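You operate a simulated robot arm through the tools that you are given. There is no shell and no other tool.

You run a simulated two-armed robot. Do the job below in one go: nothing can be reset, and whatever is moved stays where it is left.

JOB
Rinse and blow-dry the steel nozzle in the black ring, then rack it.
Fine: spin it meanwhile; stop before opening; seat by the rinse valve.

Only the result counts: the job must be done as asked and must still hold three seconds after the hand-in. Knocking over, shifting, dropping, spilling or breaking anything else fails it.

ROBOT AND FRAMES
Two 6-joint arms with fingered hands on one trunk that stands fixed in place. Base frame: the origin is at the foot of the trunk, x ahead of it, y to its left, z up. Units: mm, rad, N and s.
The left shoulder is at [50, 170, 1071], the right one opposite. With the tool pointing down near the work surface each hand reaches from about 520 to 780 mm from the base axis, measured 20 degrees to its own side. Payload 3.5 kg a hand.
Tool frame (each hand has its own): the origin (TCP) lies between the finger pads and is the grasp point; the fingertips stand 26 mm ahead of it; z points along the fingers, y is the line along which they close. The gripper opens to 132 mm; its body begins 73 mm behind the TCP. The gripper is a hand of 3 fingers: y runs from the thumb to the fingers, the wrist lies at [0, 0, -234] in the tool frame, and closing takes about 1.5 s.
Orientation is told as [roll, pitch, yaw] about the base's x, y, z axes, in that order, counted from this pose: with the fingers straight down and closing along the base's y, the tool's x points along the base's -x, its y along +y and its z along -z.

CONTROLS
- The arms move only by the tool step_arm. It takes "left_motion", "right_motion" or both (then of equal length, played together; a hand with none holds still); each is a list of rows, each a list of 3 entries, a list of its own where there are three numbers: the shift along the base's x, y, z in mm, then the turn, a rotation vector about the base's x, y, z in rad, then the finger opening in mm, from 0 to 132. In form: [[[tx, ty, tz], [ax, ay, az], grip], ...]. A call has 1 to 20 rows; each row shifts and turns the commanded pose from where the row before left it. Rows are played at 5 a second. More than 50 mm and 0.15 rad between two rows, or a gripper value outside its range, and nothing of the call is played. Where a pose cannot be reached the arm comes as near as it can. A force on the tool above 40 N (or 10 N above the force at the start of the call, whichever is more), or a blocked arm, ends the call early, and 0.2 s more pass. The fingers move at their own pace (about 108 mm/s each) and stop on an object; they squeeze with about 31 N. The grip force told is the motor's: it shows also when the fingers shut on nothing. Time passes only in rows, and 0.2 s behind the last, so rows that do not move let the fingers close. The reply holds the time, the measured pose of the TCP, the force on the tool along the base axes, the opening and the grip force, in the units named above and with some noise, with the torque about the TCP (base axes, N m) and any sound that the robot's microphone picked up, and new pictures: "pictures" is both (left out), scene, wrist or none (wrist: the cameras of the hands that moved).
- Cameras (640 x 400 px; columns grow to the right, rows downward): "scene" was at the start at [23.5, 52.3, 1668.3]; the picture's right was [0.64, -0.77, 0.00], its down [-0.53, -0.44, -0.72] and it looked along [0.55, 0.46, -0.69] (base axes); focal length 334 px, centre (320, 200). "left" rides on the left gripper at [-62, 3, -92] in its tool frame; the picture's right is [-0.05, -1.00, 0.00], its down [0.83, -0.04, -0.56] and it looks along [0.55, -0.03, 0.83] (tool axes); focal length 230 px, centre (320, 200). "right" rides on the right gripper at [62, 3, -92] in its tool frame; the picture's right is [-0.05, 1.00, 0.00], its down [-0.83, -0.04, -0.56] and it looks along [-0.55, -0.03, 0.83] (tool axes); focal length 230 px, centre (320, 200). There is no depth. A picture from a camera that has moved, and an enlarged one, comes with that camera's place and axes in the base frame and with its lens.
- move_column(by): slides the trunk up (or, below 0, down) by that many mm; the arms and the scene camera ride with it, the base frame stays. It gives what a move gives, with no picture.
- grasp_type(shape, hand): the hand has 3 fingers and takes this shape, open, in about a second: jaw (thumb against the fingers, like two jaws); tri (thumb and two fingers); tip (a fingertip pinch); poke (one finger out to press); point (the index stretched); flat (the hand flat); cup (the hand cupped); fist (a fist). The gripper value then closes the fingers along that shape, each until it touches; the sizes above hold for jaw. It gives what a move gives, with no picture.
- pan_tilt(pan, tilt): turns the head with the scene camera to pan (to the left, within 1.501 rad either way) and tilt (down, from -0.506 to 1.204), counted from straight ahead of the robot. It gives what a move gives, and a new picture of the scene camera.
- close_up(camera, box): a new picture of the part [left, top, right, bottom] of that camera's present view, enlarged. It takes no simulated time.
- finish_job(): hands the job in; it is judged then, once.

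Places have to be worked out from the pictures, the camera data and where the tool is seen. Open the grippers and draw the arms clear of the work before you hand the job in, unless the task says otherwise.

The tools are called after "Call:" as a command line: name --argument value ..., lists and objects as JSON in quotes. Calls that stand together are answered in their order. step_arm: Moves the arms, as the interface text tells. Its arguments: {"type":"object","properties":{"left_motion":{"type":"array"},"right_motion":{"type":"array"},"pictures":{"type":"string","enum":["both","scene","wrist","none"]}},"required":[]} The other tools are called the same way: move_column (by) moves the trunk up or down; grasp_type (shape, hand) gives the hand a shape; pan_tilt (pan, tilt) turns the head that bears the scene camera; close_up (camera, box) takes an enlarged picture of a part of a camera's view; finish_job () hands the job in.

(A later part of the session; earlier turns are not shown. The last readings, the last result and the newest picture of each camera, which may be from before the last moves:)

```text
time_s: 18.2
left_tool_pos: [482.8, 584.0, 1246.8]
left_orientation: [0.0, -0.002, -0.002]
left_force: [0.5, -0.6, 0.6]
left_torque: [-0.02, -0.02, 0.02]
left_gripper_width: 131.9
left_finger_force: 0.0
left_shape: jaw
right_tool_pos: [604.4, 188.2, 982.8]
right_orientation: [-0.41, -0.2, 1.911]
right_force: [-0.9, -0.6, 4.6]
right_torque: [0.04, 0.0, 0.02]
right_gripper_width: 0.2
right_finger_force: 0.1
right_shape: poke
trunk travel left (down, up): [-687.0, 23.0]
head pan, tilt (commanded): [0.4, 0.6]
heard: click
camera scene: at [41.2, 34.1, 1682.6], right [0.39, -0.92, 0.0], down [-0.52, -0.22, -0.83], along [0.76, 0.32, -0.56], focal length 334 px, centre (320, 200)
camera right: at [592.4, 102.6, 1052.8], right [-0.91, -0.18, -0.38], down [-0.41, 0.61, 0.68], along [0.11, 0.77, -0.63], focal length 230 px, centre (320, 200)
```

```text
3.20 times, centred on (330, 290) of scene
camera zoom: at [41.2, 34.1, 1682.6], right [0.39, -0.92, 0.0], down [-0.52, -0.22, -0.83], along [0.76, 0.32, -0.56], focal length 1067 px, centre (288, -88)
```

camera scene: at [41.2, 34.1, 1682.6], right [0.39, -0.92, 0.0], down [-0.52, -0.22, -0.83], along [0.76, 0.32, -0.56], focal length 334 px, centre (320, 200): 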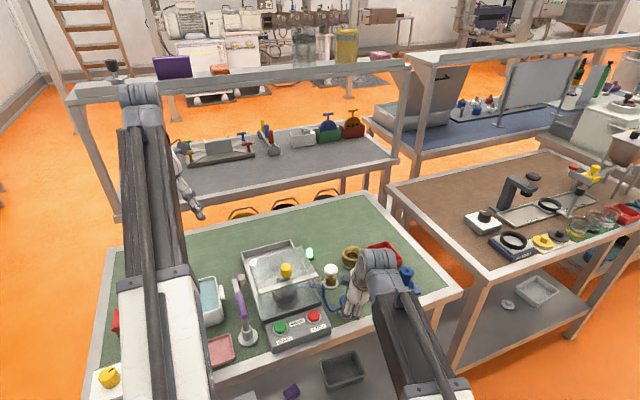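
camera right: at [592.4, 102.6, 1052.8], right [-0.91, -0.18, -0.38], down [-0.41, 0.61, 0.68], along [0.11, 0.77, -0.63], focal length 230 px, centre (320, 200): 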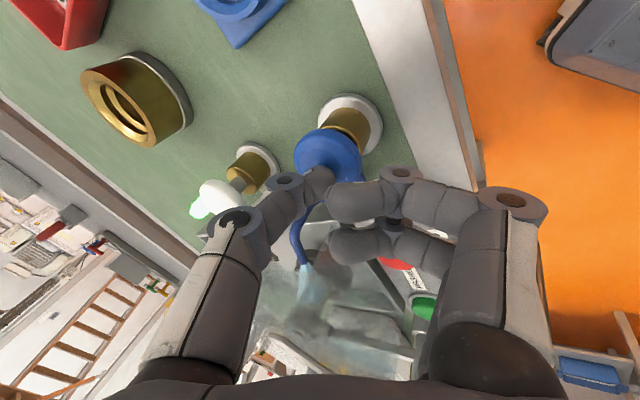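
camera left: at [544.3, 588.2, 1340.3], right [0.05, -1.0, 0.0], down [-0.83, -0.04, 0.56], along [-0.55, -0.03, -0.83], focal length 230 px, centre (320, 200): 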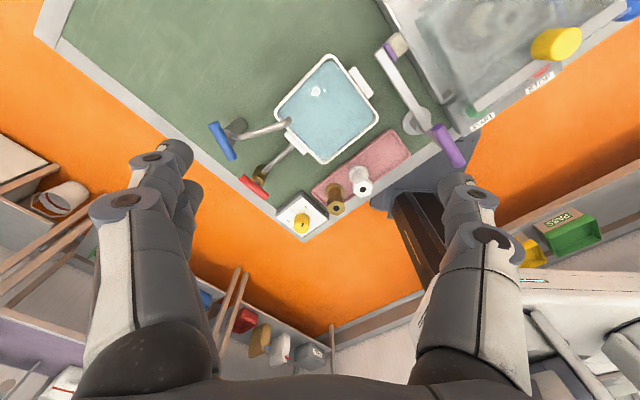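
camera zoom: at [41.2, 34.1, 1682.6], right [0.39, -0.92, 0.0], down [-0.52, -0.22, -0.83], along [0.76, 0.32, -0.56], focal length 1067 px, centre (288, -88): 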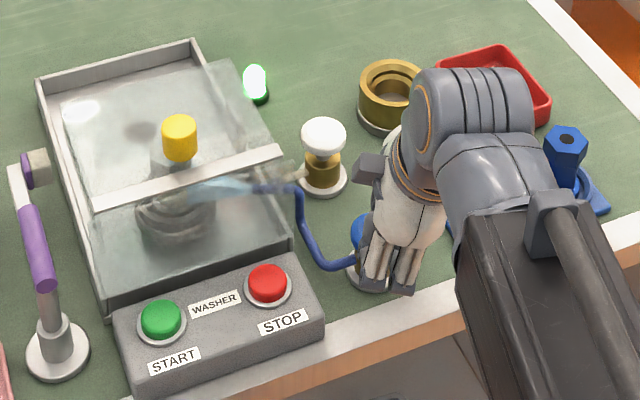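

A click, and a water jet now plays on the spinning nozzle. I hold the valve down for a few seconds to rinse it thoroughly.

Call:
step_arm --right_motion '[[[0, 0, 0], [0, 0, 0], 0], [[0, 0, 0], [0, 0, 0], 0], [[0, 0, 0], [0, 0, 0], 0], [[0, 0, 0], [0, 0, 0], 0], [[0, 0, 0], [0, 0, 0], 0], [[0, 0, 0], [0, 0, 0], 0], [[0, 0, 0], [0, 0, 0], 0], [[0, 0, 0], [0, 0, 0], 0], [[0, 0, 0], [0, 0, 0], 0], [[0, 0, 0], [0, 0, 0], 0], [[0, 0, 0], [0, 0, 0], 0], [[0, 0, 0], [0, 0, 0], 0], [[0, 0, 0], [0, 0, 0], 0], [[0, 0, 0], [0, 0, 0], 0], [[0, 0, 0], [0, 0, 0], 0], [[0, 0, 0], [0, 0, 0], 0], [[0, 0, 0], [0, 0, 0], 0], [[0, 0, 0], [0, 0, 0], 0], [[0, 0, 0], [0, 0, 0], 0], [[0, 0, 0], [0, 0, 0], 0]]' --pictures "scene"

Call:
close_up --camera "scene" --box '[240, 235, 360, 330]'

```text
time_s: 22.4
left_tool_pos: [481.9, 583.9, 1248.4]
left_orientation: [0.0, 0.0, 0.0]
left_force: [0.8, 0.4, -0.3]
left_torque: [0.0, -0.01, -0.01]
left_gripper_width: 132.1
left_finger_force: 0.0
left_shape: jaw
right_tool_pos: [604.9, 188.4, 983.0]
right_orientation: [-0.409, -0.199, 1.911]
right_force: [0.3, -0.8, 4.5]
right_torque: [0.0, 0.0, 0.03]
right_gripper_width: 0.0
right_finger_force: 0.1
right_shape: poke
trunk travel left (down, up): [-687.0, 23.0]
head pan, tilt (commanded): [0.4, 0.6]
camera scene: at [41.2, 34.2, 1682.6], right [0.39, -0.92, 0.0], down [-0.52, -0.22, -0.83], along [0.76, 0.32, -0.56], focal length 334 px, centre (320, 200)
```

scene: 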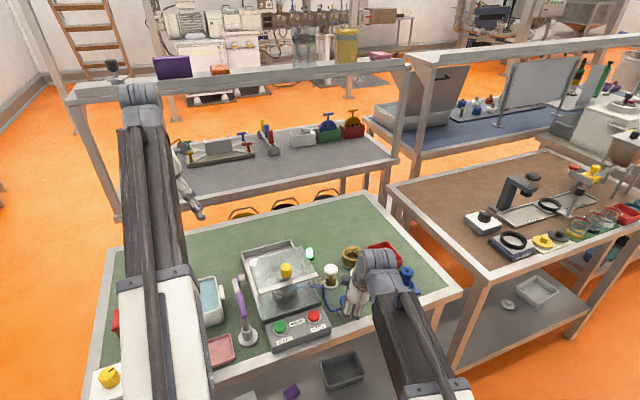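

```text
4.21 times, centred on (300, 282) of scene
camera zoom: at [41.2, 34.2, 1682.6], right [0.39, -0.92, 0.0], down [-0.52, -0.22, -0.83], along [0.76, 0.32, -0.56], focal length 1404 px, centre (404, -147)
```

zoom: 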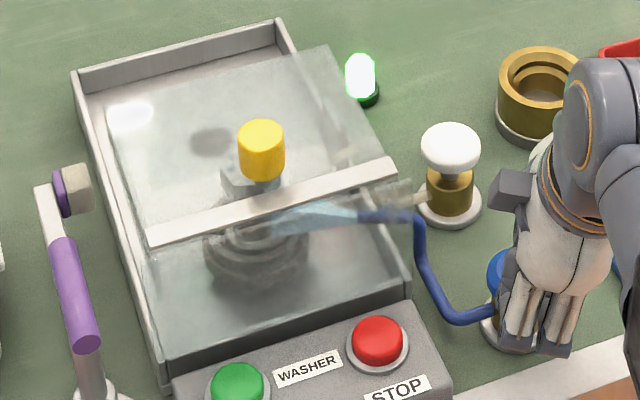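

Water is still running and nothing overflows. I hold three more seconds, then let go of the cap and see whether the jet stops.

Call:
step_arm --right_motion '[[[0, 0, 0], [0, 0, 0], 0], [[0, 0, 0], [0, 0, 0], 0], [[0, 0, 0], [0, 0, 0], 0], [[0, 0, 0], [0, 0, 0], 0], [[0, 0, 0], [0, 0, 0], 0], [[0, 0, 0], [0, 0, 0], 0], [[0, 0, 0], [0, 0, 0], 0], [[0, 0, 0], [0, 0, 0], 0], [[0, 0, 0], [0, 0, 0], 0], [[0, 0, 0], [0, 0, 0], 0], [[0, 0, 0], [0, 0, 0], 0], [[0, 0, 0], [0, 0, 0], 0], [[0, 0, 0], [0, 0, 0], 0], [[0, 0, 0], [0, 0, 0], 0], [[0, 0, 0], [0, 0, 0], 0], [[0, 0, 15], [0, 0, 0], 0], [[0, 0, 30], [0, 0, 0], 0], [[0, 0, 0], [0, 0, 0], 0]]' --pictures "both"

Call:
close_up --camera "scene" --box '[240, 235, 360, 330]'

```text
time_s: 26.2
left_tool_pos: [482.9, 584.2, 1248.8]
left_orientation: [-0.001, 0.001, -0.001]
left_force: [0.1, 0.2, 0.1]
left_torque: [0.02, 0.0, -0.01]
left_gripper_width: 131.9
left_finger_force: 0.1
left_shape: jaw
right_tool_pos: [605.5, 187.7, 1027.7]
right_orientation: [-0.409, -0.199, 1.909]
right_force: [0.3, 0.2, -0.4]
right_torque: [0.04, -0.01, 0.02]
right_gripper_width: 0.2
right_finger_force: 0.0
right_shape: poke
trunk travel left (down, up): [-687.0, 23.0]
head pan, tilt (commanded): [0.4, 0.6]
camera scene: at [41.8, 34.3, 1682.5], right [0.39, -0.92, 0.0], down [-0.52, -0.22, -0.83], along [0.76, 0.32, -0.57], focal length 334 px, centre (320, 200)
camera right: at [593.0, 102.6, 1097.9], right [-0.91, -0.18, -0.38], down [-0.41, 0.61, 0.68], along [0.11, 0.77, -0.63], focal length 230 px, centre (320, 200)
```

scene: 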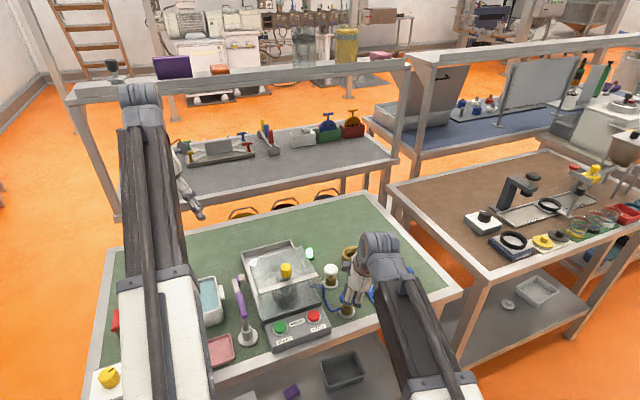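
right: 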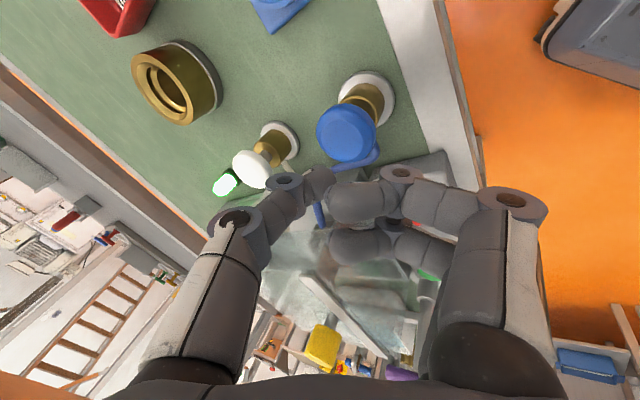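

```text
4.21 times, centred on (300, 282) of scene
camera zoom: at [41.8, 34.3, 1682.5], right [0.39, -0.92, 0.0], down [-0.52, -0.22, -0.83], along [0.76, 0.32, -0.57], focal length 1404 px, centre (404, -147)
```

zoom: 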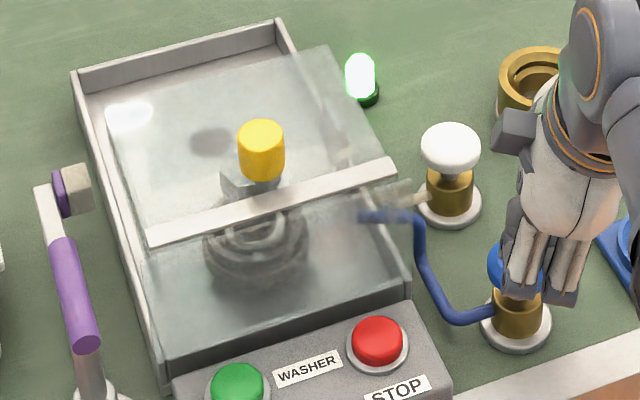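

The jet stopped when I let go, so the valves work only while held. Now I rise, turn the hand so the fingers point away from hood and pipes, and move over the white valve cap at about [687, 272, 965].

Call:
step_arm --right_motion '[[[0, 0, 45], [0, 0, 0], 0], [[0, 0, 17], [-0.0469, -0.0434, 0.132], 0], [[0, 0, 0], [-0.0469, -0.0434, 0.132], 0], [[0, 0, 0], [-0.0469, -0.0434, 0.132], 0], [[0, 0, 0], [-0.0469, -0.0434, 0.132], 0], [[0, 0, 0], [-0.0469, -0.0434, 0.132], 0], [[24.7, 25.8, 0], [0, 0, 0], 0], [[24.7, 25.8, 0], [0, 0, 0], 0], [[24.7, 25.8, 0], [0, 0, 0], 0], [[0, 0, 0], [0, 0, 0], 0]]' --pictures "both"

Call:
close_up --camera "scene" --box '[240, 220, 400, 340]'

```text
time_s: 28.4
left_tool_pos: [482.7, 584.0, 1248.1]
left_orientation: [0.0, 0.0, 0.0]
left_force: [-0.1, 1.5, 0.2]
left_torque: [-0.02, -0.02, -0.01]
left_gripper_width: 131.6
left_finger_force: 0.0
left_shape: jaw
right_tool_pos: [644.0, 318.6, 1092.7]
right_orientation: [-0.445, -0.066, 2.12]
right_force: [-0.5, 0.7, -0.2]
right_torque: [0.02, -0.01, 0.03]
right_gripper_width: 0.0
right_finger_force: 0.0
right_shape: poke
right hand out of reach, approached as far as the arm can: row 2, 3, 4, 5, 6
trunk travel left (down, up): [-687.0, 23.0]
head pan, tilt (commanded): [0.4, 0.6]
camera scene: at [41.6, 34.1, 1682.6], right [0.39, -0.92, 0.0], down [-0.52, -0.22, -0.83], along [0.76, 0.32, -0.56], focal length 334 px, centre (320, 200)
camera right: at [640.9, 238.4, 1170.8], right [-0.81, -0.4, -0.43], down [-0.58, 0.57, 0.57], along [0.01, 0.71, -0.7], focal length 230 px, centre (320, 200)
```

scene: 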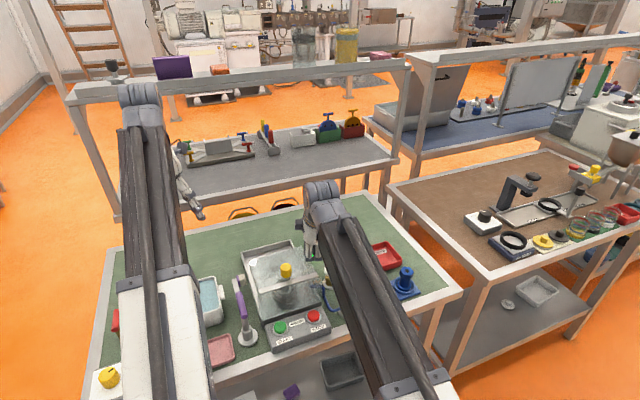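
right: 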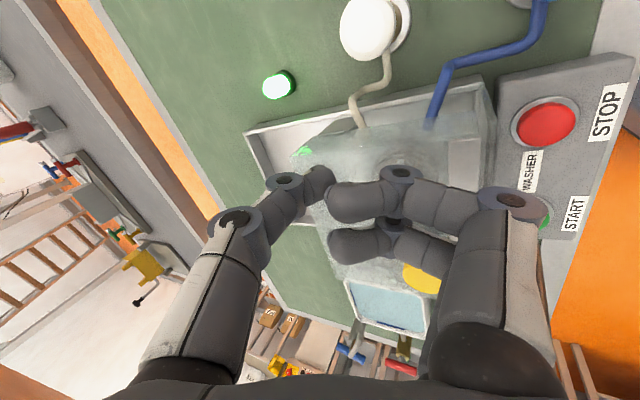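

```text
3.33 times, centred on (320, 280) of scene
camera zoom: at [41.6, 34.1, 1682.6], right [0.39, -0.92, 0.0], down [-0.52, -0.22, -0.83], along [0.76, 0.32, -0.56], focal length 1112 px, centre (320, -67)
```

zoom: 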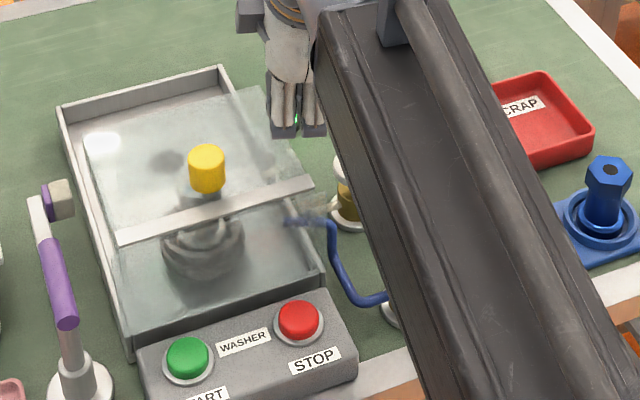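

The wrist could not turn that far and the tool drifted over the hood, touching nothing (forces near zero). I pull the right hand up and away to its own side and will use the left hand for the white valve.

Call:
step_arm --right_motion '[[[0, 0, 50], [0, 0, 0], 0], [[0, -20, 45], [0, 0, 0], 0], [[0, -45, 5], [0, 0, -0.14], 0], [[0, -45, 0], [0, 0, -0.14], 0], [[0, -45, 0], [0, 0, -0.14], 0], [[0, -45, 0], [0, 0, -0.14], 0], [[-5, -45, 0], [0, 0, -0.14], 0], [[-5, -45, 0], [0, 0, -0.14], 0], [[-5, -45, 0], [0, 0, -0.14], 0], [[-5, -45, 0], [0, 0, -0.14], 0], [[-10, -40, 0], [0, 0, -0.14], 0]]' --pictures "scene"

Call:
grasp_type --hand "left" --shape "poke"

Call:
close_up --camera "left" --box '[60, 100, 580, 400]'

```text
time_s: 30.8
left_tool_pos: [483.0, 584.8, 1248.9]
left_orientation: [0.0, 0.0, 0.002]
left_force: [0.2, 0.0, 0.7]
left_torque: [0.0, -0.03, 0.0]
left_gripper_width: 131.9
left_finger_force: 0.0
left_shape: jaw
right_tool_pos: [612.7, -103.2, 1192.0]
right_orientation: [-0.444, -0.067, 0.854]
right_force: [0.7, 0.1, -0.3]
right_torque: [0.01, 0.01, 0.03]
right_gripper_width: 0.3
right_finger_force: 0.1
right_shape: poke
trunk travel left (down, up): [-687.0, 23.0]
head pan, tilt (commanded): [0.4, 0.6]
camera scene: at [41.6, 34.0, 1682.6], right [0.39, -0.92, 0.0], down [-0.52, -0.22, -0.83], along [0.76, 0.32, -0.56], focal length 334 px, centre (320, 200)
```

scene: 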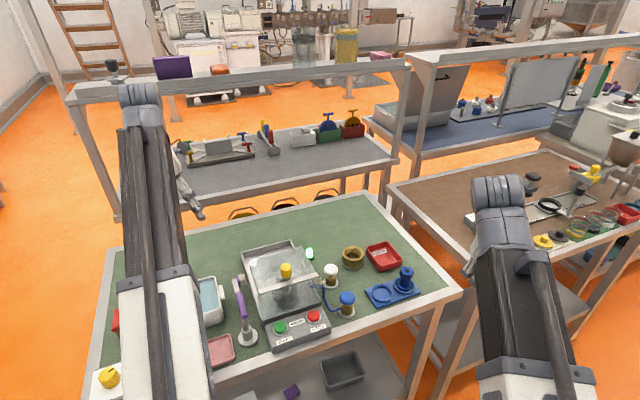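

```text
time_s: 31.7
left_tool_pos: [482.6, 584.7, 1247.3]
left_orientation: [0.0, 0.001, 0.0]
left_force: [0.2, 0.5, 0.8]
left_torque: [0.01, 0.03, 0.01]
left_gripper_width: 0.0
left_finger_force: 0.0
left_shape: poke
right_tool_pos: [612.2, -102.0, 1192.9]
right_orientation: [-0.446, -0.066, 0.859]
right_force: [0.1, 0.1, 0.2]
right_torque: [-0.01, -0.01, 0.02]
right_gripper_width: 0.0
right_finger_force: 0.1
right_shape: poke
trunk travel left (down, up): [-687.0, 23.0]
head pan, tilt (commanded): [0.4, 0.6]
```

```text
1.23 times, centred on (320, 250) of left
camera zoom: at [544.3, 587.6, 1340.3], right [0.05, -1.0, 0.0], down [-0.83, -0.04, 0.56], along [-0.55, -0.03, -0.83], focal length 283 px, centre (320, 138)
```

zoom: 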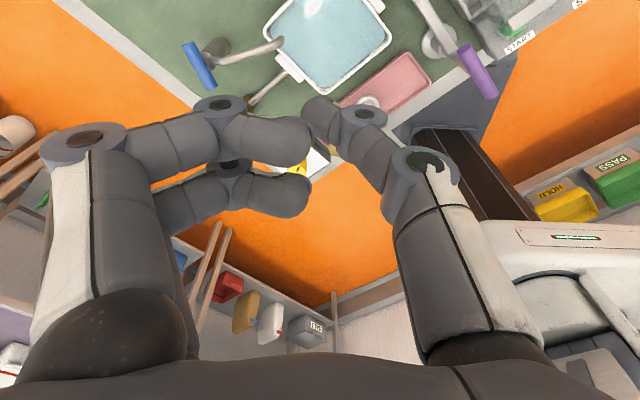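

The left hand has the same poke shape with its tip on the axis. I bring it over the white valve, turning it 0.8 rad clockwise so thumb and fingers lie alongside the hood's right wall.

Call:
step_arm --left_motion '[[[20.4, -31.3, 0], [0, 0, -0.08], 0], [[20.4, -31.3, 0], [0, 0, -0.08], 0], [[20.4, -31.3, 0], [0, 0, -0.08], 0], [[20.4, -31.3, 0], [0, 0, -0.08], 0], [[20.4, -31.3, 0], [0, 0, -0.08], 0], [[20.4, -31.3, 0], [0, 0, -0.08], 0], [[20.4, -31.3, -20], [0, 0, -0.08], 0], [[20.4, -31.3, -20], [0, 0, -0.08], 0], [[20.4, -31.3, -20], [0, 0, -0.08], 0], [[20.4, -31.3, -20], [0, 0, -0.08], 0]]' --pictures "both"

```text
time_s: 33.9
left_tool_pos: [686.8, 273.4, 1165.1]
left_orientation: [0.0, 0.0, -0.799]
left_force: [-0.4, 0.3, -0.3]
left_torque: [-0.01, 0.02, 0.01]
left_gripper_width: 0.0
left_finger_force: 0.1
left_shape: poke
right_tool_pos: [612.7, -102.3, 1192.2]
right_orientation: [-0.445, -0.065, 0.858]
right_force: [-0.2, 0.4, -0.4]
right_torque: [0.03, -0.02, 0.02]
right_gripper_width: 0.0
right_finger_force: 0.1
right_shape: poke
trunk travel left (down, up): [-687.0, 23.0]
head pan, tilt (commanded): [0.4, 0.6]
camera scene: at [42.1, 33.9, 1682.6], right [0.39, -0.92, 0.0], down [-0.52, -0.22, -0.82], along [0.76, 0.32, -0.57], focal length 334 px, centre (320, 200)
camera left: at [732.1, 230.7, 1258.1], right [-0.68, -0.73, 0.0], down [-0.61, 0.56, 0.56], along [-0.41, 0.38, -0.83], focal length 230 px, centre (320, 200)
```

scene: 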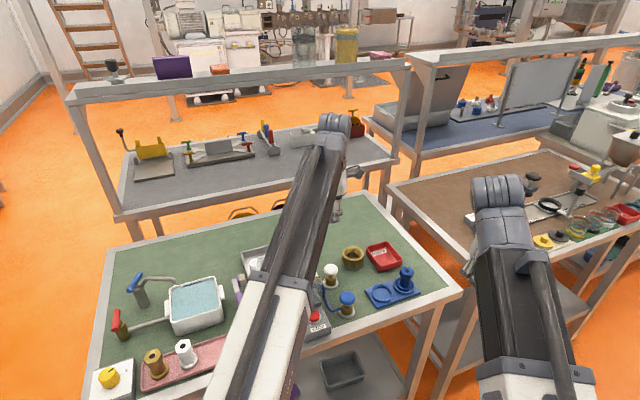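
left: 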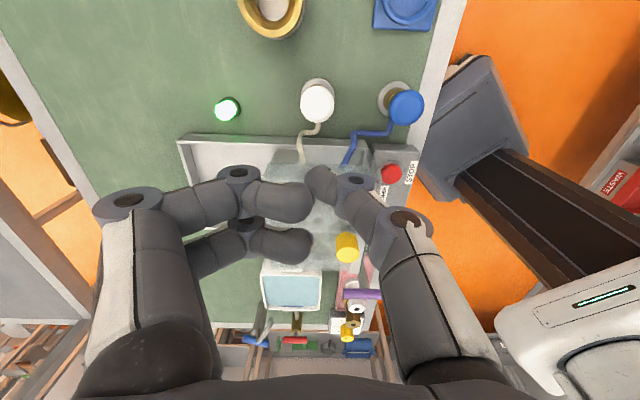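

White cap comes out at about [688, 271, 965]; the tip is nearly above. I descend to just above it and check.

Call:
step_arm --left_motion '[[[1, -2, -45], [0, 0, 0], 0], [[0, 0, -45], [0, 0, 0], 0], [[0, 0, -45], [0, 0, 0], 0], [[0, 0, -27], [0, 0, 0], 0], [[0, 0, 0], [0, 0, 0], 0]]' --pictures "both"

Call:
close_up --camera "left" --box '[180, 20, 480, 250]'

```text
time_s: 35.1
left_tool_pos: [684.0, 271.1, 1003.3]
left_orientation: [0.002, 0.0, -0.798]
left_force: [0.5, 1.3, -0.1]
left_torque: [0.02, -0.02, -0.01]
left_gripper_width: 0.0
left_finger_force: 0.1
left_shape: poke
right_tool_pos: [612.2, -102.6, 1192.0]
right_orientation: [-0.444, -0.066, 0.859]
right_force: [-0.3, 0.2, -0.2]
right_torque: [-0.04, -0.02, -0.01]
right_gripper_width: 0.0
right_finger_force: 0.0
right_shape: poke
trunk travel left (down, up): [-687.0, 23.0]
head pan, tilt (commanded): [0.4, 0.6]
camera scene: at [41.7, 34.2, 1682.6], right [0.39, -0.92, 0.0], down [-0.52, -0.22, -0.83], along [0.76, 0.32, -0.56], focal length 334 px, centre (320, 200)
camera left: at [730.3, 228.5, 1095.4], right [-0.68, -0.73, 0.0], down [-0.61, 0.56, 0.56], along [-0.41, 0.38, -0.83], focal length 230 px, centre (320, 200)
```

scene: 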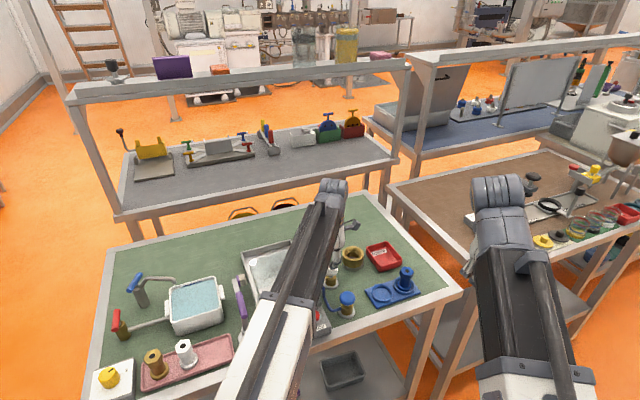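
left: 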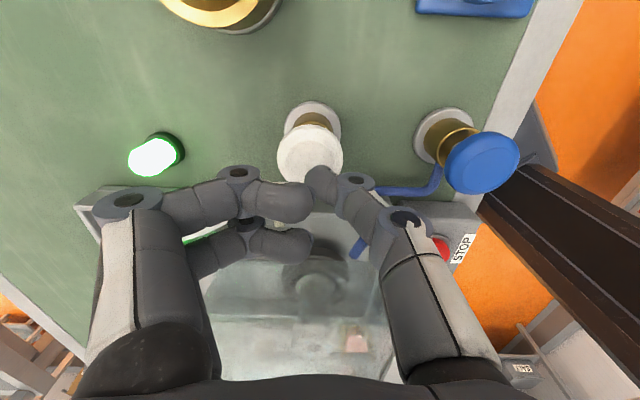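

```text
1.74 times, centred on (330, 135) of left
camera zoom: at [730.3, 228.5, 1095.4], right [-0.68, -0.73, 0.0], down [-0.61, 0.56, 0.56], along [-0.41, 0.38, -0.83], focal length 400 px, centre (303, 313)
```

zoom: 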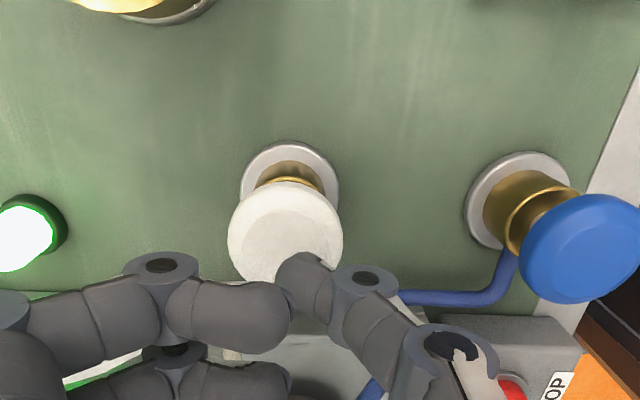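

The tip would land a bit off the cap's centre, so I shift 8 mm forward and press down slowly.

Call:
step_arm --left_motion '[[[8, 0, -12], [0, 0, 0], 0], [[0, 0, -4], [0, 0, 0], 0], [[0, 0, -3], [0, 0, 0], 0], [[0, 0, -3], [0, 0, 0], 0], [[0, 0, -3], [0, 0, 0], 0]]' --pictures "both"

Call:
close_up --camera "left" --box '[180, 100, 480, 330]'

```text
time_s: 36.3
left_tool_pos: [696.4, 271.7, 979.9]
left_orientation: [0.003, 0.0, -0.798]
left_force: [-1.6, 0.1, 6.2]
left_torque: [-0.01, 0.03, 0.03]
left_gripper_width: 0.2
left_finger_force: 0.1
left_shape: poke
right_tool_pos: [612.1, -102.2, 1192.2]
right_orientation: [-0.445, -0.068, 0.858]
right_force: [0.4, -0.3, 0.4]
right_torque: [0.01, 0.03, -0.03]
right_gripper_width: 0.0
right_finger_force: 0.0
right_shape: poke
trunk travel left (down, up): [-687.0, 23.0]
head pan, tilt (commanded): [0.4, 0.6]
heard: click
camera scene: at [40.8, 33.9, 1682.7], right [0.39, -0.92, 0.0], down [-0.52, -0.22, -0.83], along [0.76, 0.32, -0.56], focal length 334 px, centre (320, 200)
camera left: at [740.3, 229.1, 1072.5], right [-0.68, -0.73, 0.0], down [-0.61, 0.56, 0.55], along [-0.41, 0.38, -0.83], focal length 230 px, centre (320, 200)
```

scene: 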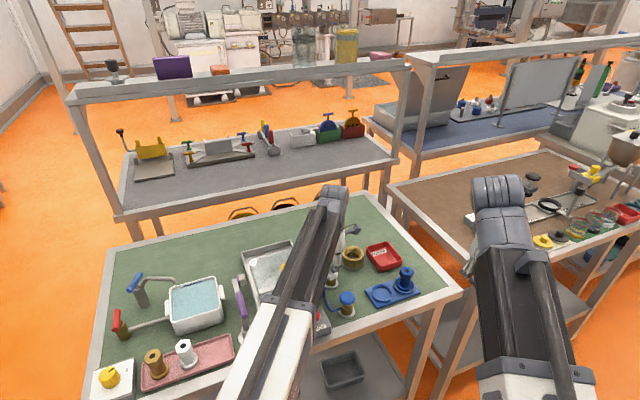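
left: 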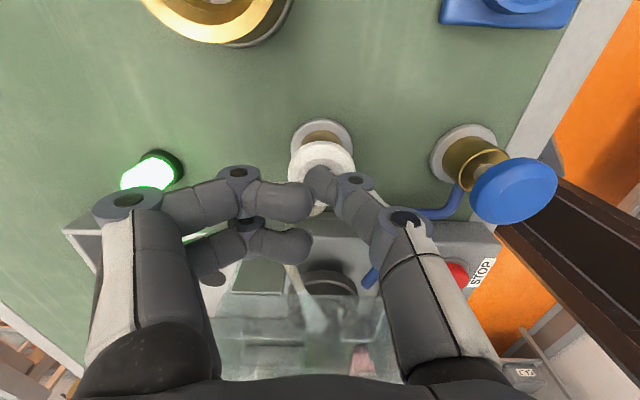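

```text
1.74 times, centred on (330, 215) of left
camera zoom: at [740.3, 229.1, 1072.5], right [-0.68, -0.73, 0.0], down [-0.61, 0.56, 0.55], along [-0.41, 0.38, -0.83], focal length 400 px, centre (303, 174)
```

zoom: 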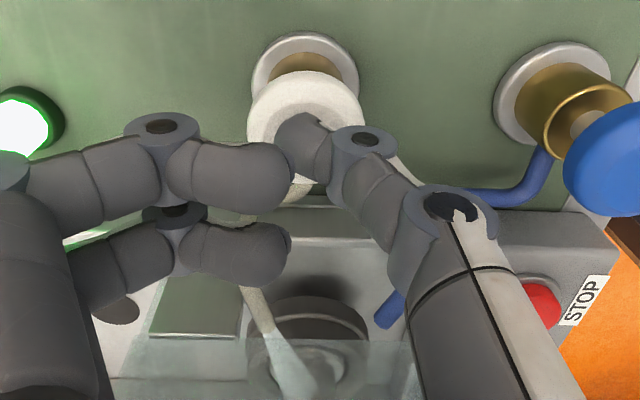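

A click, and a white air jet blows onto the nozzle in the black ring. I hold it for a good while to dry.

Call:
step_arm --left_motion '[[[0, 0, 0], [0, 0, 0], 0], [[0, 0, 0], [0, 0, 0], 0], [[0, 0, 0], [0, 0, 0], 0], [[0, 0, 0], [0, 0, 0], 0], [[0, 0, 0], [0, 0, 0], 0], [[0, 0, 0], [0, 0, 0], 0], [[0, 0, 0], [0, 0, 0], 0], [[0, 0, 0], [0, 0, 0], 0], [[0, 0, 0], [0, 0, 0], 0], [[0, 0, 0], [0, 0, 0], 0], [[0, 0, 0], [0, 0, 0], 0], [[0, 0, 0], [0, 0, 0], 0], [[0, 0, 0], [0, 0, 0], 0], [[0, 0, 0], [0, 0, 0], 0], [[0, 0, 0], [0, 0, 0], 0], [[0, 0, 0], [0, 0, 0], 0], [[0, 0, 0], [0, 0, 0], 0], [[0, 0, 0], [0, 0, 0], 0], [[0, 0, 0], [0, 0, 0], 0], [[0, 0, 0], [0, 0, 0], 0]]' --pictures "wrist"

Call:
step_arm --left_motion '[[[0, 0, 0], [0, 0, 0], 0], [[0, 0, 0], [0, 0, 0], 0], [[0, 0, 0], [0, 0, 0], 0], [[0, 0, 0], [0, 0, 0], 0], [[0, 0, 0], [0, 0, 0], 0], [[0, 0, 0], [0, 0, 0], 0], [[0, 0, 0], [0, 0, 0], 0], [[0, 0, 0], [0, 0, 0], 0], [[0, 0, 0], [0, 0, 0], 0], [[0, 0, 0], [0, 0, 0], 0], [[0, 0, 0], [0, 0, 0], 0], [[0, 0, 0], [0, 0, 0], 0], [[0, 0, 0], [0, 0, 0], 0], [[0, 0, 0], [0, 0, 0], 0], [[0, 0, 0], [0, 0, 0], 0], [[0, 0, 0], [0, 0, 0], 0], [[0, 0, 0], [0, 0, 0], 0], [[0, 0, 0], [0, 0, 0], 0], [[0, 0, 0], [0, 0, 0], 0], [[0, 0, 0], [0, 0, 0], 0]]' --pictures "wrist"

Call:
close_up --camera "left" --box '[180, 200, 460, 380]'

```text
time_s: 40.5
left_tool_pos: [695.0, 271.4, 978.7]
left_orientation: [0.001, 0.0, -0.799]
left_force: [-0.9, -1.5, 7.7]
left_torque: [0.0, 0.01, 0.01]
left_gripper_width: 0.0
left_finger_force: 0.0
left_shape: poke
right_tool_pos: [611.6, -101.7, 1193.4]
right_orientation: [-0.446, -0.068, 0.858]
right_force: [0.3, 0.0, -0.5]
right_torque: [0.01, -0.01, -0.01]
right_gripper_width: 0.1
right_finger_force: 0.0
right_shape: poke
trunk travel left (down, up): [-687.0, 23.0]
head pan, tilt (commanded): [0.4, 0.6]
camera left: at [740.3, 229.1, 1072.2], right [-0.68, -0.73, 0.0], down [-0.61, 0.56, 0.56], along [-0.41, 0.38, -0.83], focal length 230 px, centre (320, 200)
```

left: 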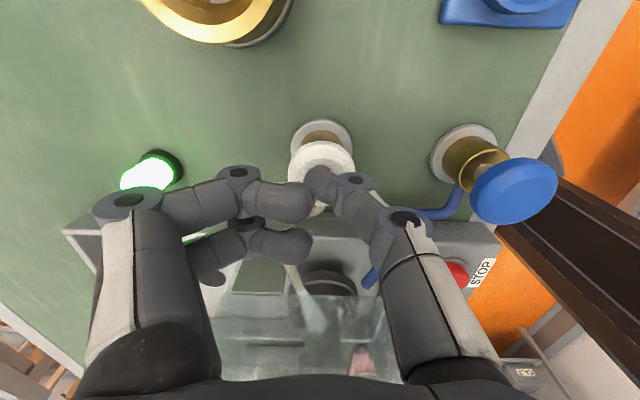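

```text
time_s: 44.7
left_tool_pos: [694.6, 271.5, 980.2]
left_orientation: [-0.001, 0.0, -0.798]
left_force: [-0.2, -1.5, 7.3]
left_torque: [0.01, 0.03, -0.01]
left_gripper_width: 0.0
left_finger_force: 0.0
left_shape: poke
right_tool_pos: [612.4, -102.4, 1192.5]
right_orientation: [-0.446, -0.07, 0.858]
right_force: [0.1, 0.2, 0.4]
right_torque: [0.0, 0.03, 0.01]
right_gripper_width: 0.2
right_finger_force: 0.1
right_shape: poke
trunk travel left (down, up): [-687.0, 23.0]
head pan, tilt (commanded): [0.4, 0.6]
camera left: at [740.3, 229.1, 1072.2], right [-0.68, -0.73, 0.0], down [-0.61, 0.56, 0.56], along [-0.41, 0.38, -0.83], focal length 230 px, centre (320, 200)
```

left: 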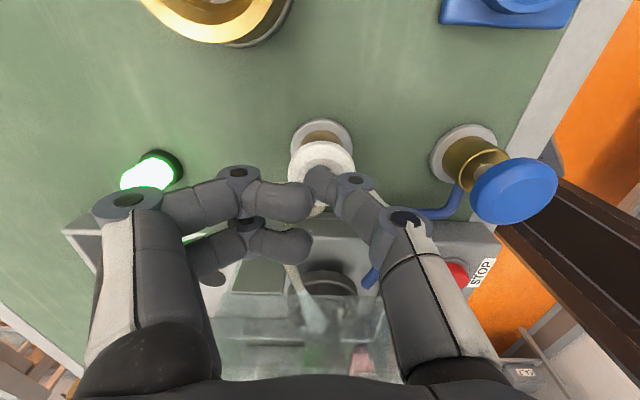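

```text
2.22 times, centred on (320, 290) of left
camera zoom: at [740.3, 229.1, 1072.2], right [-0.68, -0.73, 0.0], down [-0.61, 0.56, 0.56], along [-0.41, 0.38, -0.83], focal length 511 px, centre (320, 0)
```

zoom: 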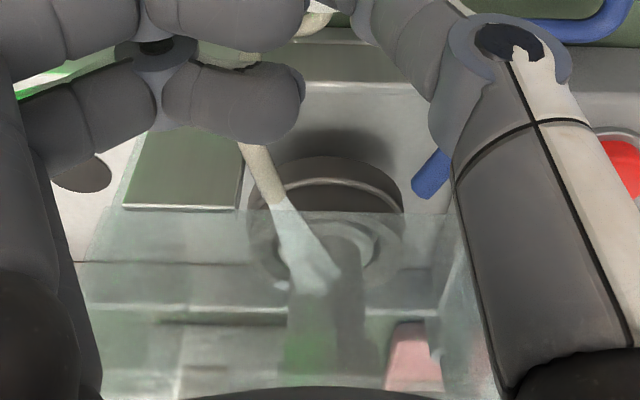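

About 8.5 s of air so far; I hold three seconds more, then release and lift well clear.

Call:
step_arm --left_motion '[[[0, 0, 0], [0, 0, 0], 0], [[0, 0, 0], [0, 0, 0], 0], [[0, 0, 0], [0, 0, 0], 0], [[0, 0, 0], [0, 0, 0], 0], [[0, 0, 0], [0, 0, 0], 0], [[0, 0, 0], [0, 0, 0], 0], [[0, 0, 0], [0, 0, 0], 0], [[0, 0, 0], [0, 0, 0], 0], [[0, 0, 0], [0, 0, 0], 0], [[0, 0, 0], [0, 0, 0], 0], [[0, 0, 0], [0, 0, 0], 0], [[0, 0, 0], [0, 0, 0], 0], [[0, 0, 0], [0, 0, 0], 0], [[0, 0, 0], [0, 0, 0], 0], [[0, 0, 0], [0, 0, 0], 0], [[0, 0, 20], [0, 0, 0], 0], [[0, 0, 45], [0, 0, 0], 0], [[0, 0, 45], [0, 0, 0], 0], [[0, 0, 45], [0, 0, 0], 0]]' --pictures "both"

Call:
close_up --camera "left" --box '[150, 60, 500, 300]'

```text
time_s: 48.7
left_tool_pos: [695.8, 268.7, 1133.8]
left_orientation: [0.0, 0.001, -0.799]
left_force: [0.4, 0.4, 0.4]
left_torque: [-0.02, 0.01, -0.02]
left_gripper_width: 0.0
left_finger_force: 0.1
left_shape: poke
right_tool_pos: [613.4, -101.9, 1192.5]
right_orientation: [-0.445, -0.067, 0.858]
right_force: [0.0, 0.0, -0.1]
right_torque: [0.01, 0.02, 0.02]
right_gripper_width: 0.0
right_finger_force: 0.1
right_shape: poke
trunk travel left (down, up): [-687.0, 23.0]
head pan, tilt (commanded): [0.4, 0.6]
camera scene: at [41.5, 34.2, 1682.5], right [0.39, -0.92, 0.0], down [-0.52, -0.22, -0.83], along [0.76, 0.32, -0.56], focal length 334 px, centre (320, 200)
camera left: at [740.3, 226.7, 1227.0], right [-0.68, -0.73, 0.0], down [-0.61, 0.56, 0.56], along [-0.41, 0.38, -0.83], focal length 230 px, centre (320, 200)
```

scene: 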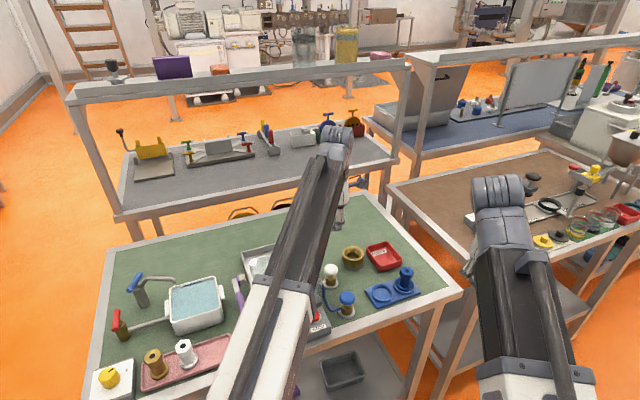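
left: 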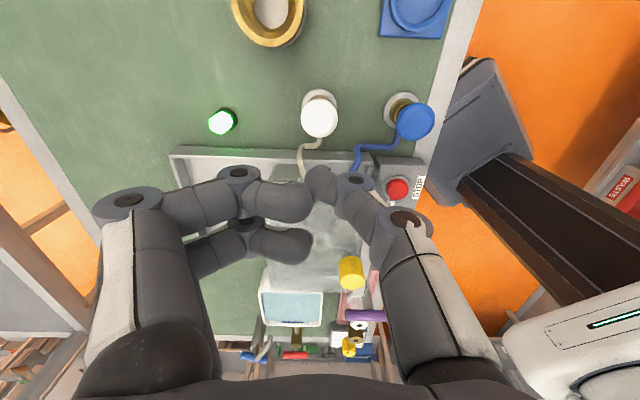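

```text
1.67 times, centred on (325, 180) of left
camera zoom: at [740.3, 226.7, 1227.0], right [-0.68, -0.73, 0.0], down [-0.61, 0.56, 0.56], along [-0.41, 0.38, -0.83], focal length 384 px, centre (312, 233)
```

zoom: 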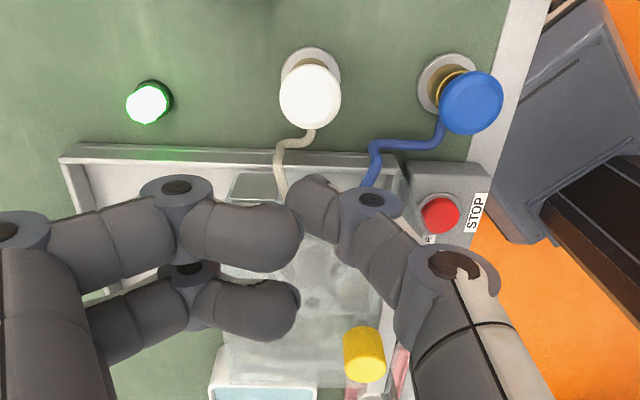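

Air has stopped and the lamp is still green (spinning). I move the left hand back out to the left (turning it for the knob later) while the right hand returns over the panel to STOP.

Call:
step_arm --left_motion '[[[-19.4, 28.7, 10.4], [0, 0, 0.1425], 0], [[-19.4, 28.7, 10.4], [0, 0, 0.1425], 0], [[-19.4, 28.7, 10.4], [0, 0, 0.1425], 0], [[-19.4, 28.7, 10.4], [0, 0, 0.1425], 0], [[-19.4, 28.7, 10.4], [0, 0, 0.1425], 0], [[-19.4, 28.7, 10.4], [0, 0, 0.1425], 0], [[-19.4, 28.7, 10.4], [0, 0, 0.1425], 0], [[-19.4, 28.7, 10.4], [0, 0, 0.1425], 0], [[-19.4, 28.7, 10.4], [0, 0, 0.1425], 0], [[-19.4, 28.7, 10.4], [0, 0, 0.1425], 0], [[-19.4, 28.7, 10.4], [0, 0, 0.1425], 0]]' --right_motion '[[[-7.6, 32.7, 0], [0, 0, 0.0955], 0], [[-7.6, 32.7, 0], [0, 0, 0.0955], 0], [[-7.6, 32.7, 0], [0, 0, 0.0955], 0], [[-7.6, 32.7, 0], [0, 0, 0.0955], 0], [[-7.6, 32.7, 0], [0, 0, 0.0955], 0], [[-7.6, 32.7, 0], [0, 0, 0.0955], 0], [[-7.6, 32.7, 0], [0, 0, 0.0955], 0], [[-7.6, 32.7, -15], [0, 0, 0.0955], 0], [[-7.6, 32.7, -15], [0, 0, 0.0955], 0], [[-7.6, 32.7, -15], [0, 0, 0.0955], 0], [[-7.6, 32.7, -15], [0, 0, 0.0955], 0]]' --pictures "both"

```text
time_s: 51.1
left_tool_pos: [480.8, 589.3, 1250.2]
left_orientation: [0.001, 0.002, 0.77]
left_force: [-0.1, -0.5, 0.8]
left_torque: [0.02, 0.0, 0.0]
left_gripper_width: 0.0
left_finger_force: 0.1
left_shape: poke
right_tool_pos: [529.8, 258.5, 1132.2]
right_orientation: [-0.446, -0.067, 1.909]
right_force: [-0.7, -0.5, -0.1]
right_torque: [0.02, 0.01, -0.01]
right_gripper_width: 0.0
right_finger_force: 0.1
right_shape: poke
trunk travel left (down, up): [-687.0, 23.0]
head pan, tilt (commanded): [0.4, 0.6]
camera scene: at [41.4, 34.9, 1682.5], right [0.39, -0.92, 0.0], down [-0.52, -0.22, -0.83], along [0.76, 0.32, -0.56], focal length 334 px, centre (320, 200)
camera right: at [511.7, 181.1, 1210.8], right [-0.88, -0.22, -0.43], down [-0.45, 0.68, 0.57], along [0.16, 0.7, -0.7], focal length 230 px, centre (320, 200)
camera left: at [523.8, 633.9, 1342.4], right [0.73, -0.68, 0.0], down [-0.57, -0.61, 0.56], along [-0.38, -0.41, -0.83], focal length 230 px, centre (320, 200)
```

scene: 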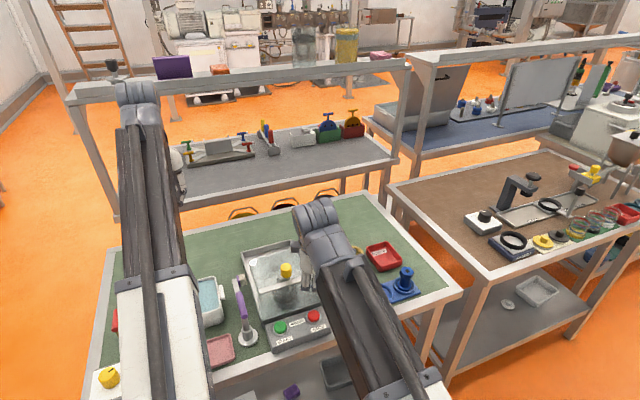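
right: 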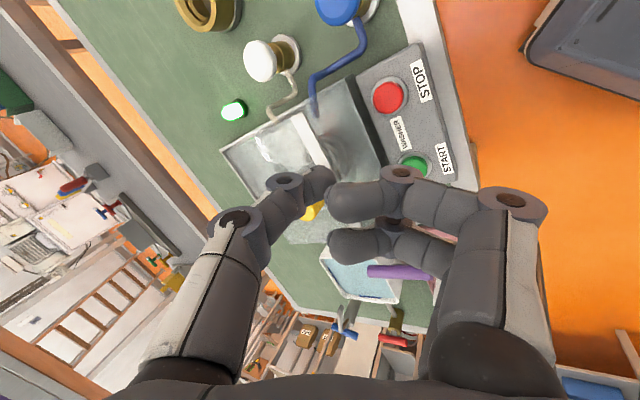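
left: 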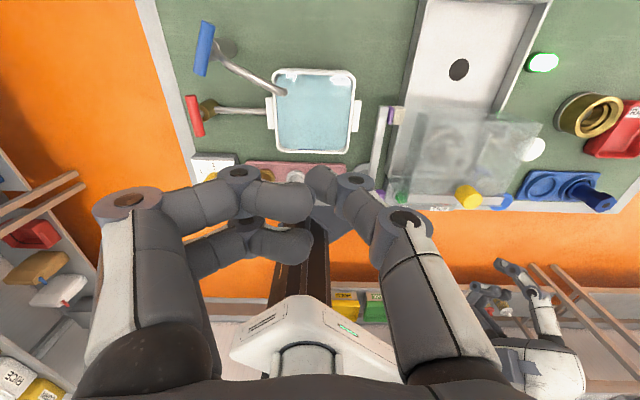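

STOP computes to about [536, 262]; the tip is above it. I look at the washer from behind with the left camera and lower the right hand most of the way.

Call:
step_arm --right_motion '[[[0, 0, -43], [0, 0, 0], 0], [[0, 0, -43], [0, 0, 0], 0], [[0, -1, -42], [0, 0, 0], 0], [[0, 0, 0], [0, 0, 0], 0]]' --pictures "wrist"

Call:
close_up --camera "left" --box '[350, 0, 560, 230]'

```text
time_s: 52.1
left_tool_pos: [482.7, 588.1, 1249.3]
left_orientation: [0.001, -0.001, 0.767]
left_force: [0.6, 0.4, 0.2]
left_torque: [0.0, 0.0, -0.01]
left_gripper_width: 0.0
left_finger_force: 0.1
left_shape: poke
right_tool_pos: [531.0, 255.2, 1003.2]
right_orientation: [-0.445, -0.066, 1.908]
right_force: [0.2, 0.2, 0.3]
right_torque: [0.0, 0.0, -0.01]
right_gripper_width: 0.0
right_finger_force: 0.0
right_shape: poke
trunk travel left (down, up): [-687.0, 23.0]
head pan, tilt (commanded): [0.4, 0.6]
camera right: at [511.4, 178.1, 1080.4], right [-0.88, -0.22, -0.43], down [-0.45, 0.68, 0.57], along [0.16, 0.7, -0.7], focal length 230 px, centre (320, 200)
```

right: 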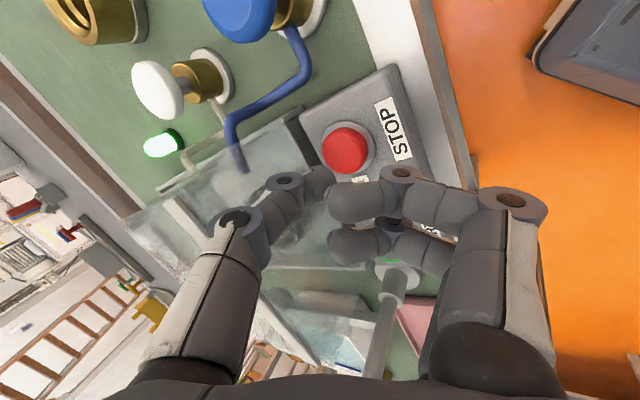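

```text
1.74 times, centred on (455, 115) of left
camera zoom: at [524.1, 633.2, 1342.3], right [0.73, -0.68, 0.0], down [-0.57, -0.61, 0.56], along [-0.38, -0.41, -0.83], focal length 400 px, centre (85, 348)
```

zoom: 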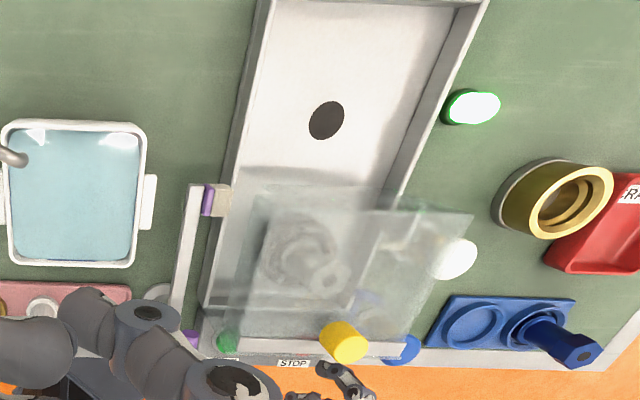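

The right hand hovers 40 mm above STOP; I press it slowly now.

Call:
step_arm --right_motion '[[[-2, 0, -30], [0, 0, 0], 0], [[0, 0, -4], [0, 0, 0], 0], [[0, 0, -3], [0, 0, 0], 0], [[0, 0, -3], [0, 0, 0], 0], [[0, 0, -2], [0, 0, 0], 0]]' --pictures "both"

```text
time_s: 53.3
left_tool_pos: [480.5, 587.4, 1250.5]
left_orientation: [-0.001, -0.002, 0.768]
left_force: [0.6, 0.1, 0.3]
left_torque: [-0.01, -0.01, 0.01]
left_gripper_width: 0.0
left_finger_force: 0.0
left_shape: poke
right_tool_pos: [526.5, 254.6, 964.5]
right_orientation: [-0.449, -0.069, 1.91]
right_force: [0.1, -2.6, 25.1]
right_torque: [-0.05, -0.25, -0.05]
right_gripper_width: 0.0
right_finger_force: 0.0
right_shape: poke
trunk travel left (down, up): [-687.0, 23.0]
head pan, tilt (commanded): [0.4, 0.6]
heard: click
camera scene: at [39.6, 33.0, 1683.0], right [0.39, -0.92, 0.0], down [-0.52, -0.22, -0.83], along [0.76, 0.32, -0.56], focal length 334 px, centre (320, 200)
camera right: at [508.6, 177.6, 1041.6], right [-0.88, -0.22, -0.43], down [-0.45, 0.68, 0.57], along [0.17, 0.7, -0.7], focal length 230 px, centre (320, 200)
```

scene: 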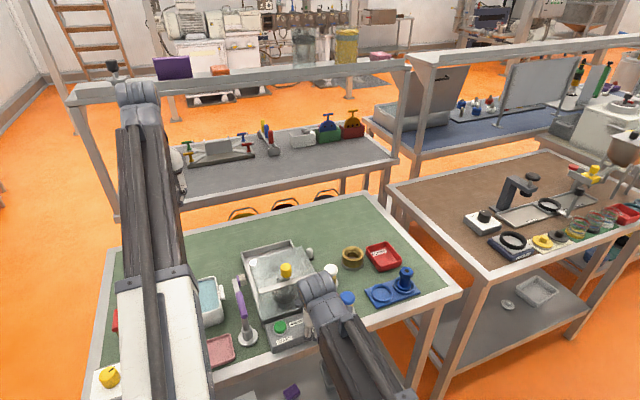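
right: 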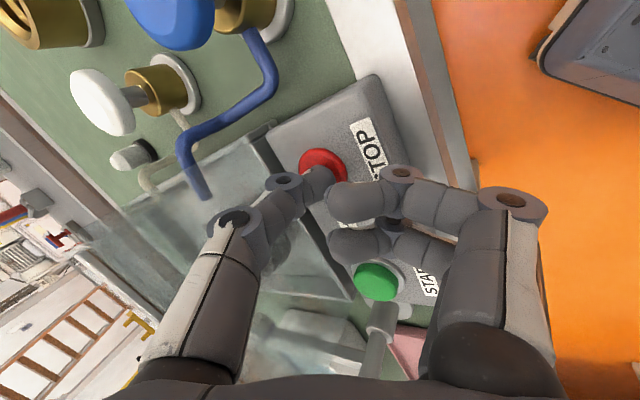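

A click, and the lamp went dark: the spin is stopped. I lift off and use the right camera from the right side to study how the hood opens.

Call:
step_arm --right_motion '[[[0, 0, 30], [0, 0, 0], 0], [[0, 0, 45], [0, 0, 0], 0], [[25, -25, 30], [0, 0, 0], 0], [[30, -35, 0], [0, 0, 0], 0], [[30, -35, 0], [0, 0, 0], 0], [[30, -35, 0], [0, 0, 0], 0]]' --pictures "both"

Call:
close_up --camera "right" --box '[180, 60, 480, 290]'

Call:
close_up --camera "scene" --box '[230, 220, 350, 340]'

```text
time_s: 54.7
left_tool_pos: [482.6, 588.3, 1249.9]
left_orientation: [-0.001, 0.0, 0.767]
left_force: [-0.1, -0.2, -0.3]
left_torque: [0.0, 0.02, -0.04]
left_gripper_width: 0.0
left_finger_force: 0.1
left_shape: poke
right_tool_pos: [640.3, 124.3, 1068.2]
right_orientation: [-0.446, -0.068, 1.91]
right_force: [-0.1, -0.3, -0.8]
right_torque: [0.02, 0.0, 0.02]
right_gripper_width: 0.0
right_finger_force: 0.0
right_shape: poke
trunk travel left (down, up): [-687.0, 23.0]
head pan, tilt (commanded): [0.4, 0.6]
camera scene: at [42.0, 33.9, 1682.5], right [0.39, -0.92, 0.0], down [-0.52, -0.22, -0.82], along [0.76, 0.32, -0.57], focal length 334 px, centre (320, 200)
camera right: at [622.2, 47.3, 1145.8], right [-0.88, -0.22, -0.43], down [-0.45, 0.68, 0.57], along [0.16, 0.7, -0.7], focal length 230 px, centre (320, 200)
```

scene: 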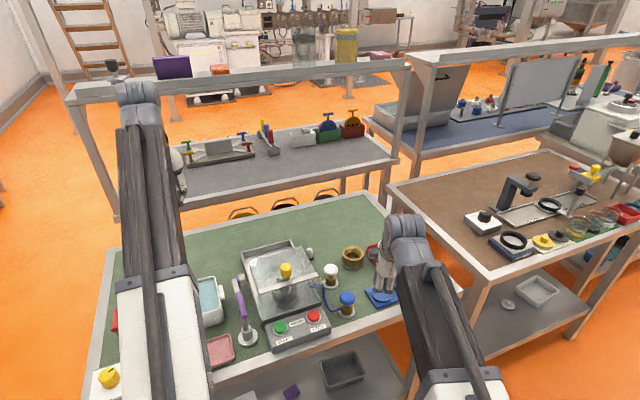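
right: 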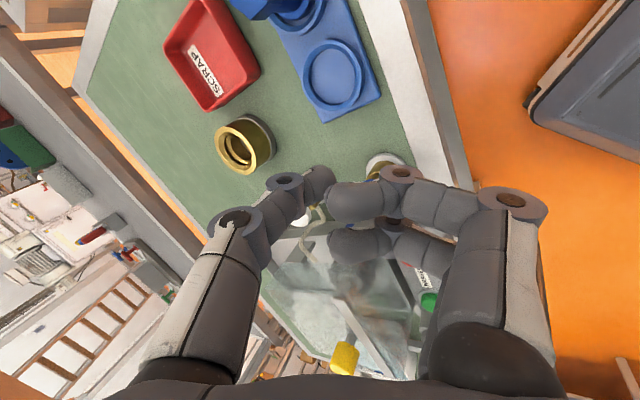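

```text
1.74 times, centred on (330, 175) of right
camera zoom: at [622.2, 47.3, 1145.8], right [-0.88, -0.22, -0.43], down [-0.45, 0.68, 0.57], along [0.16, 0.7, -0.7], focal length 400 px, centre (303, 244)
```

zoom: 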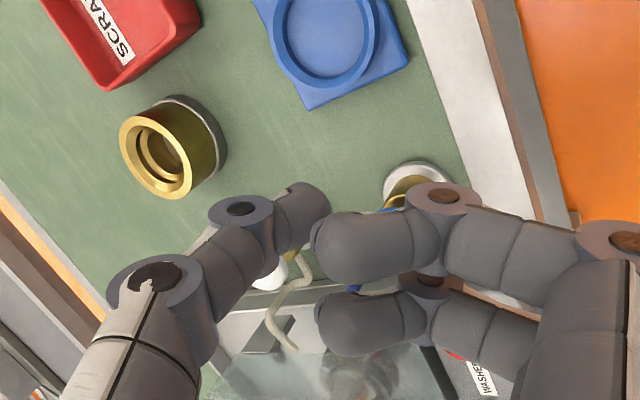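

```text
3.33 times, centred on (290, 280) of scene
camera zoom: at [42.0, 33.9, 1682.5], right [0.39, -0.92, 0.0], down [-0.52, -0.22, -0.82], along [0.76, 0.32, -0.57], focal length 1112 px, centre (420, -67)
```

zoom: 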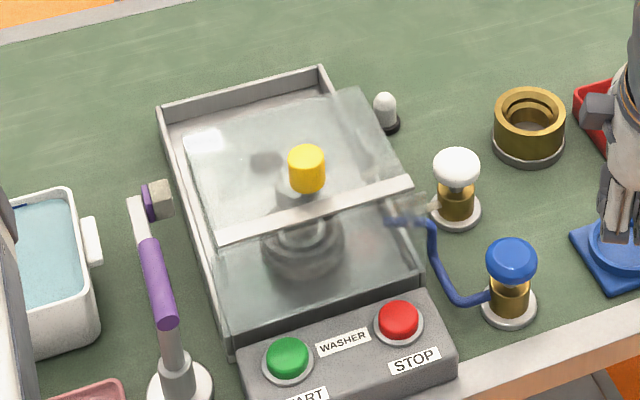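

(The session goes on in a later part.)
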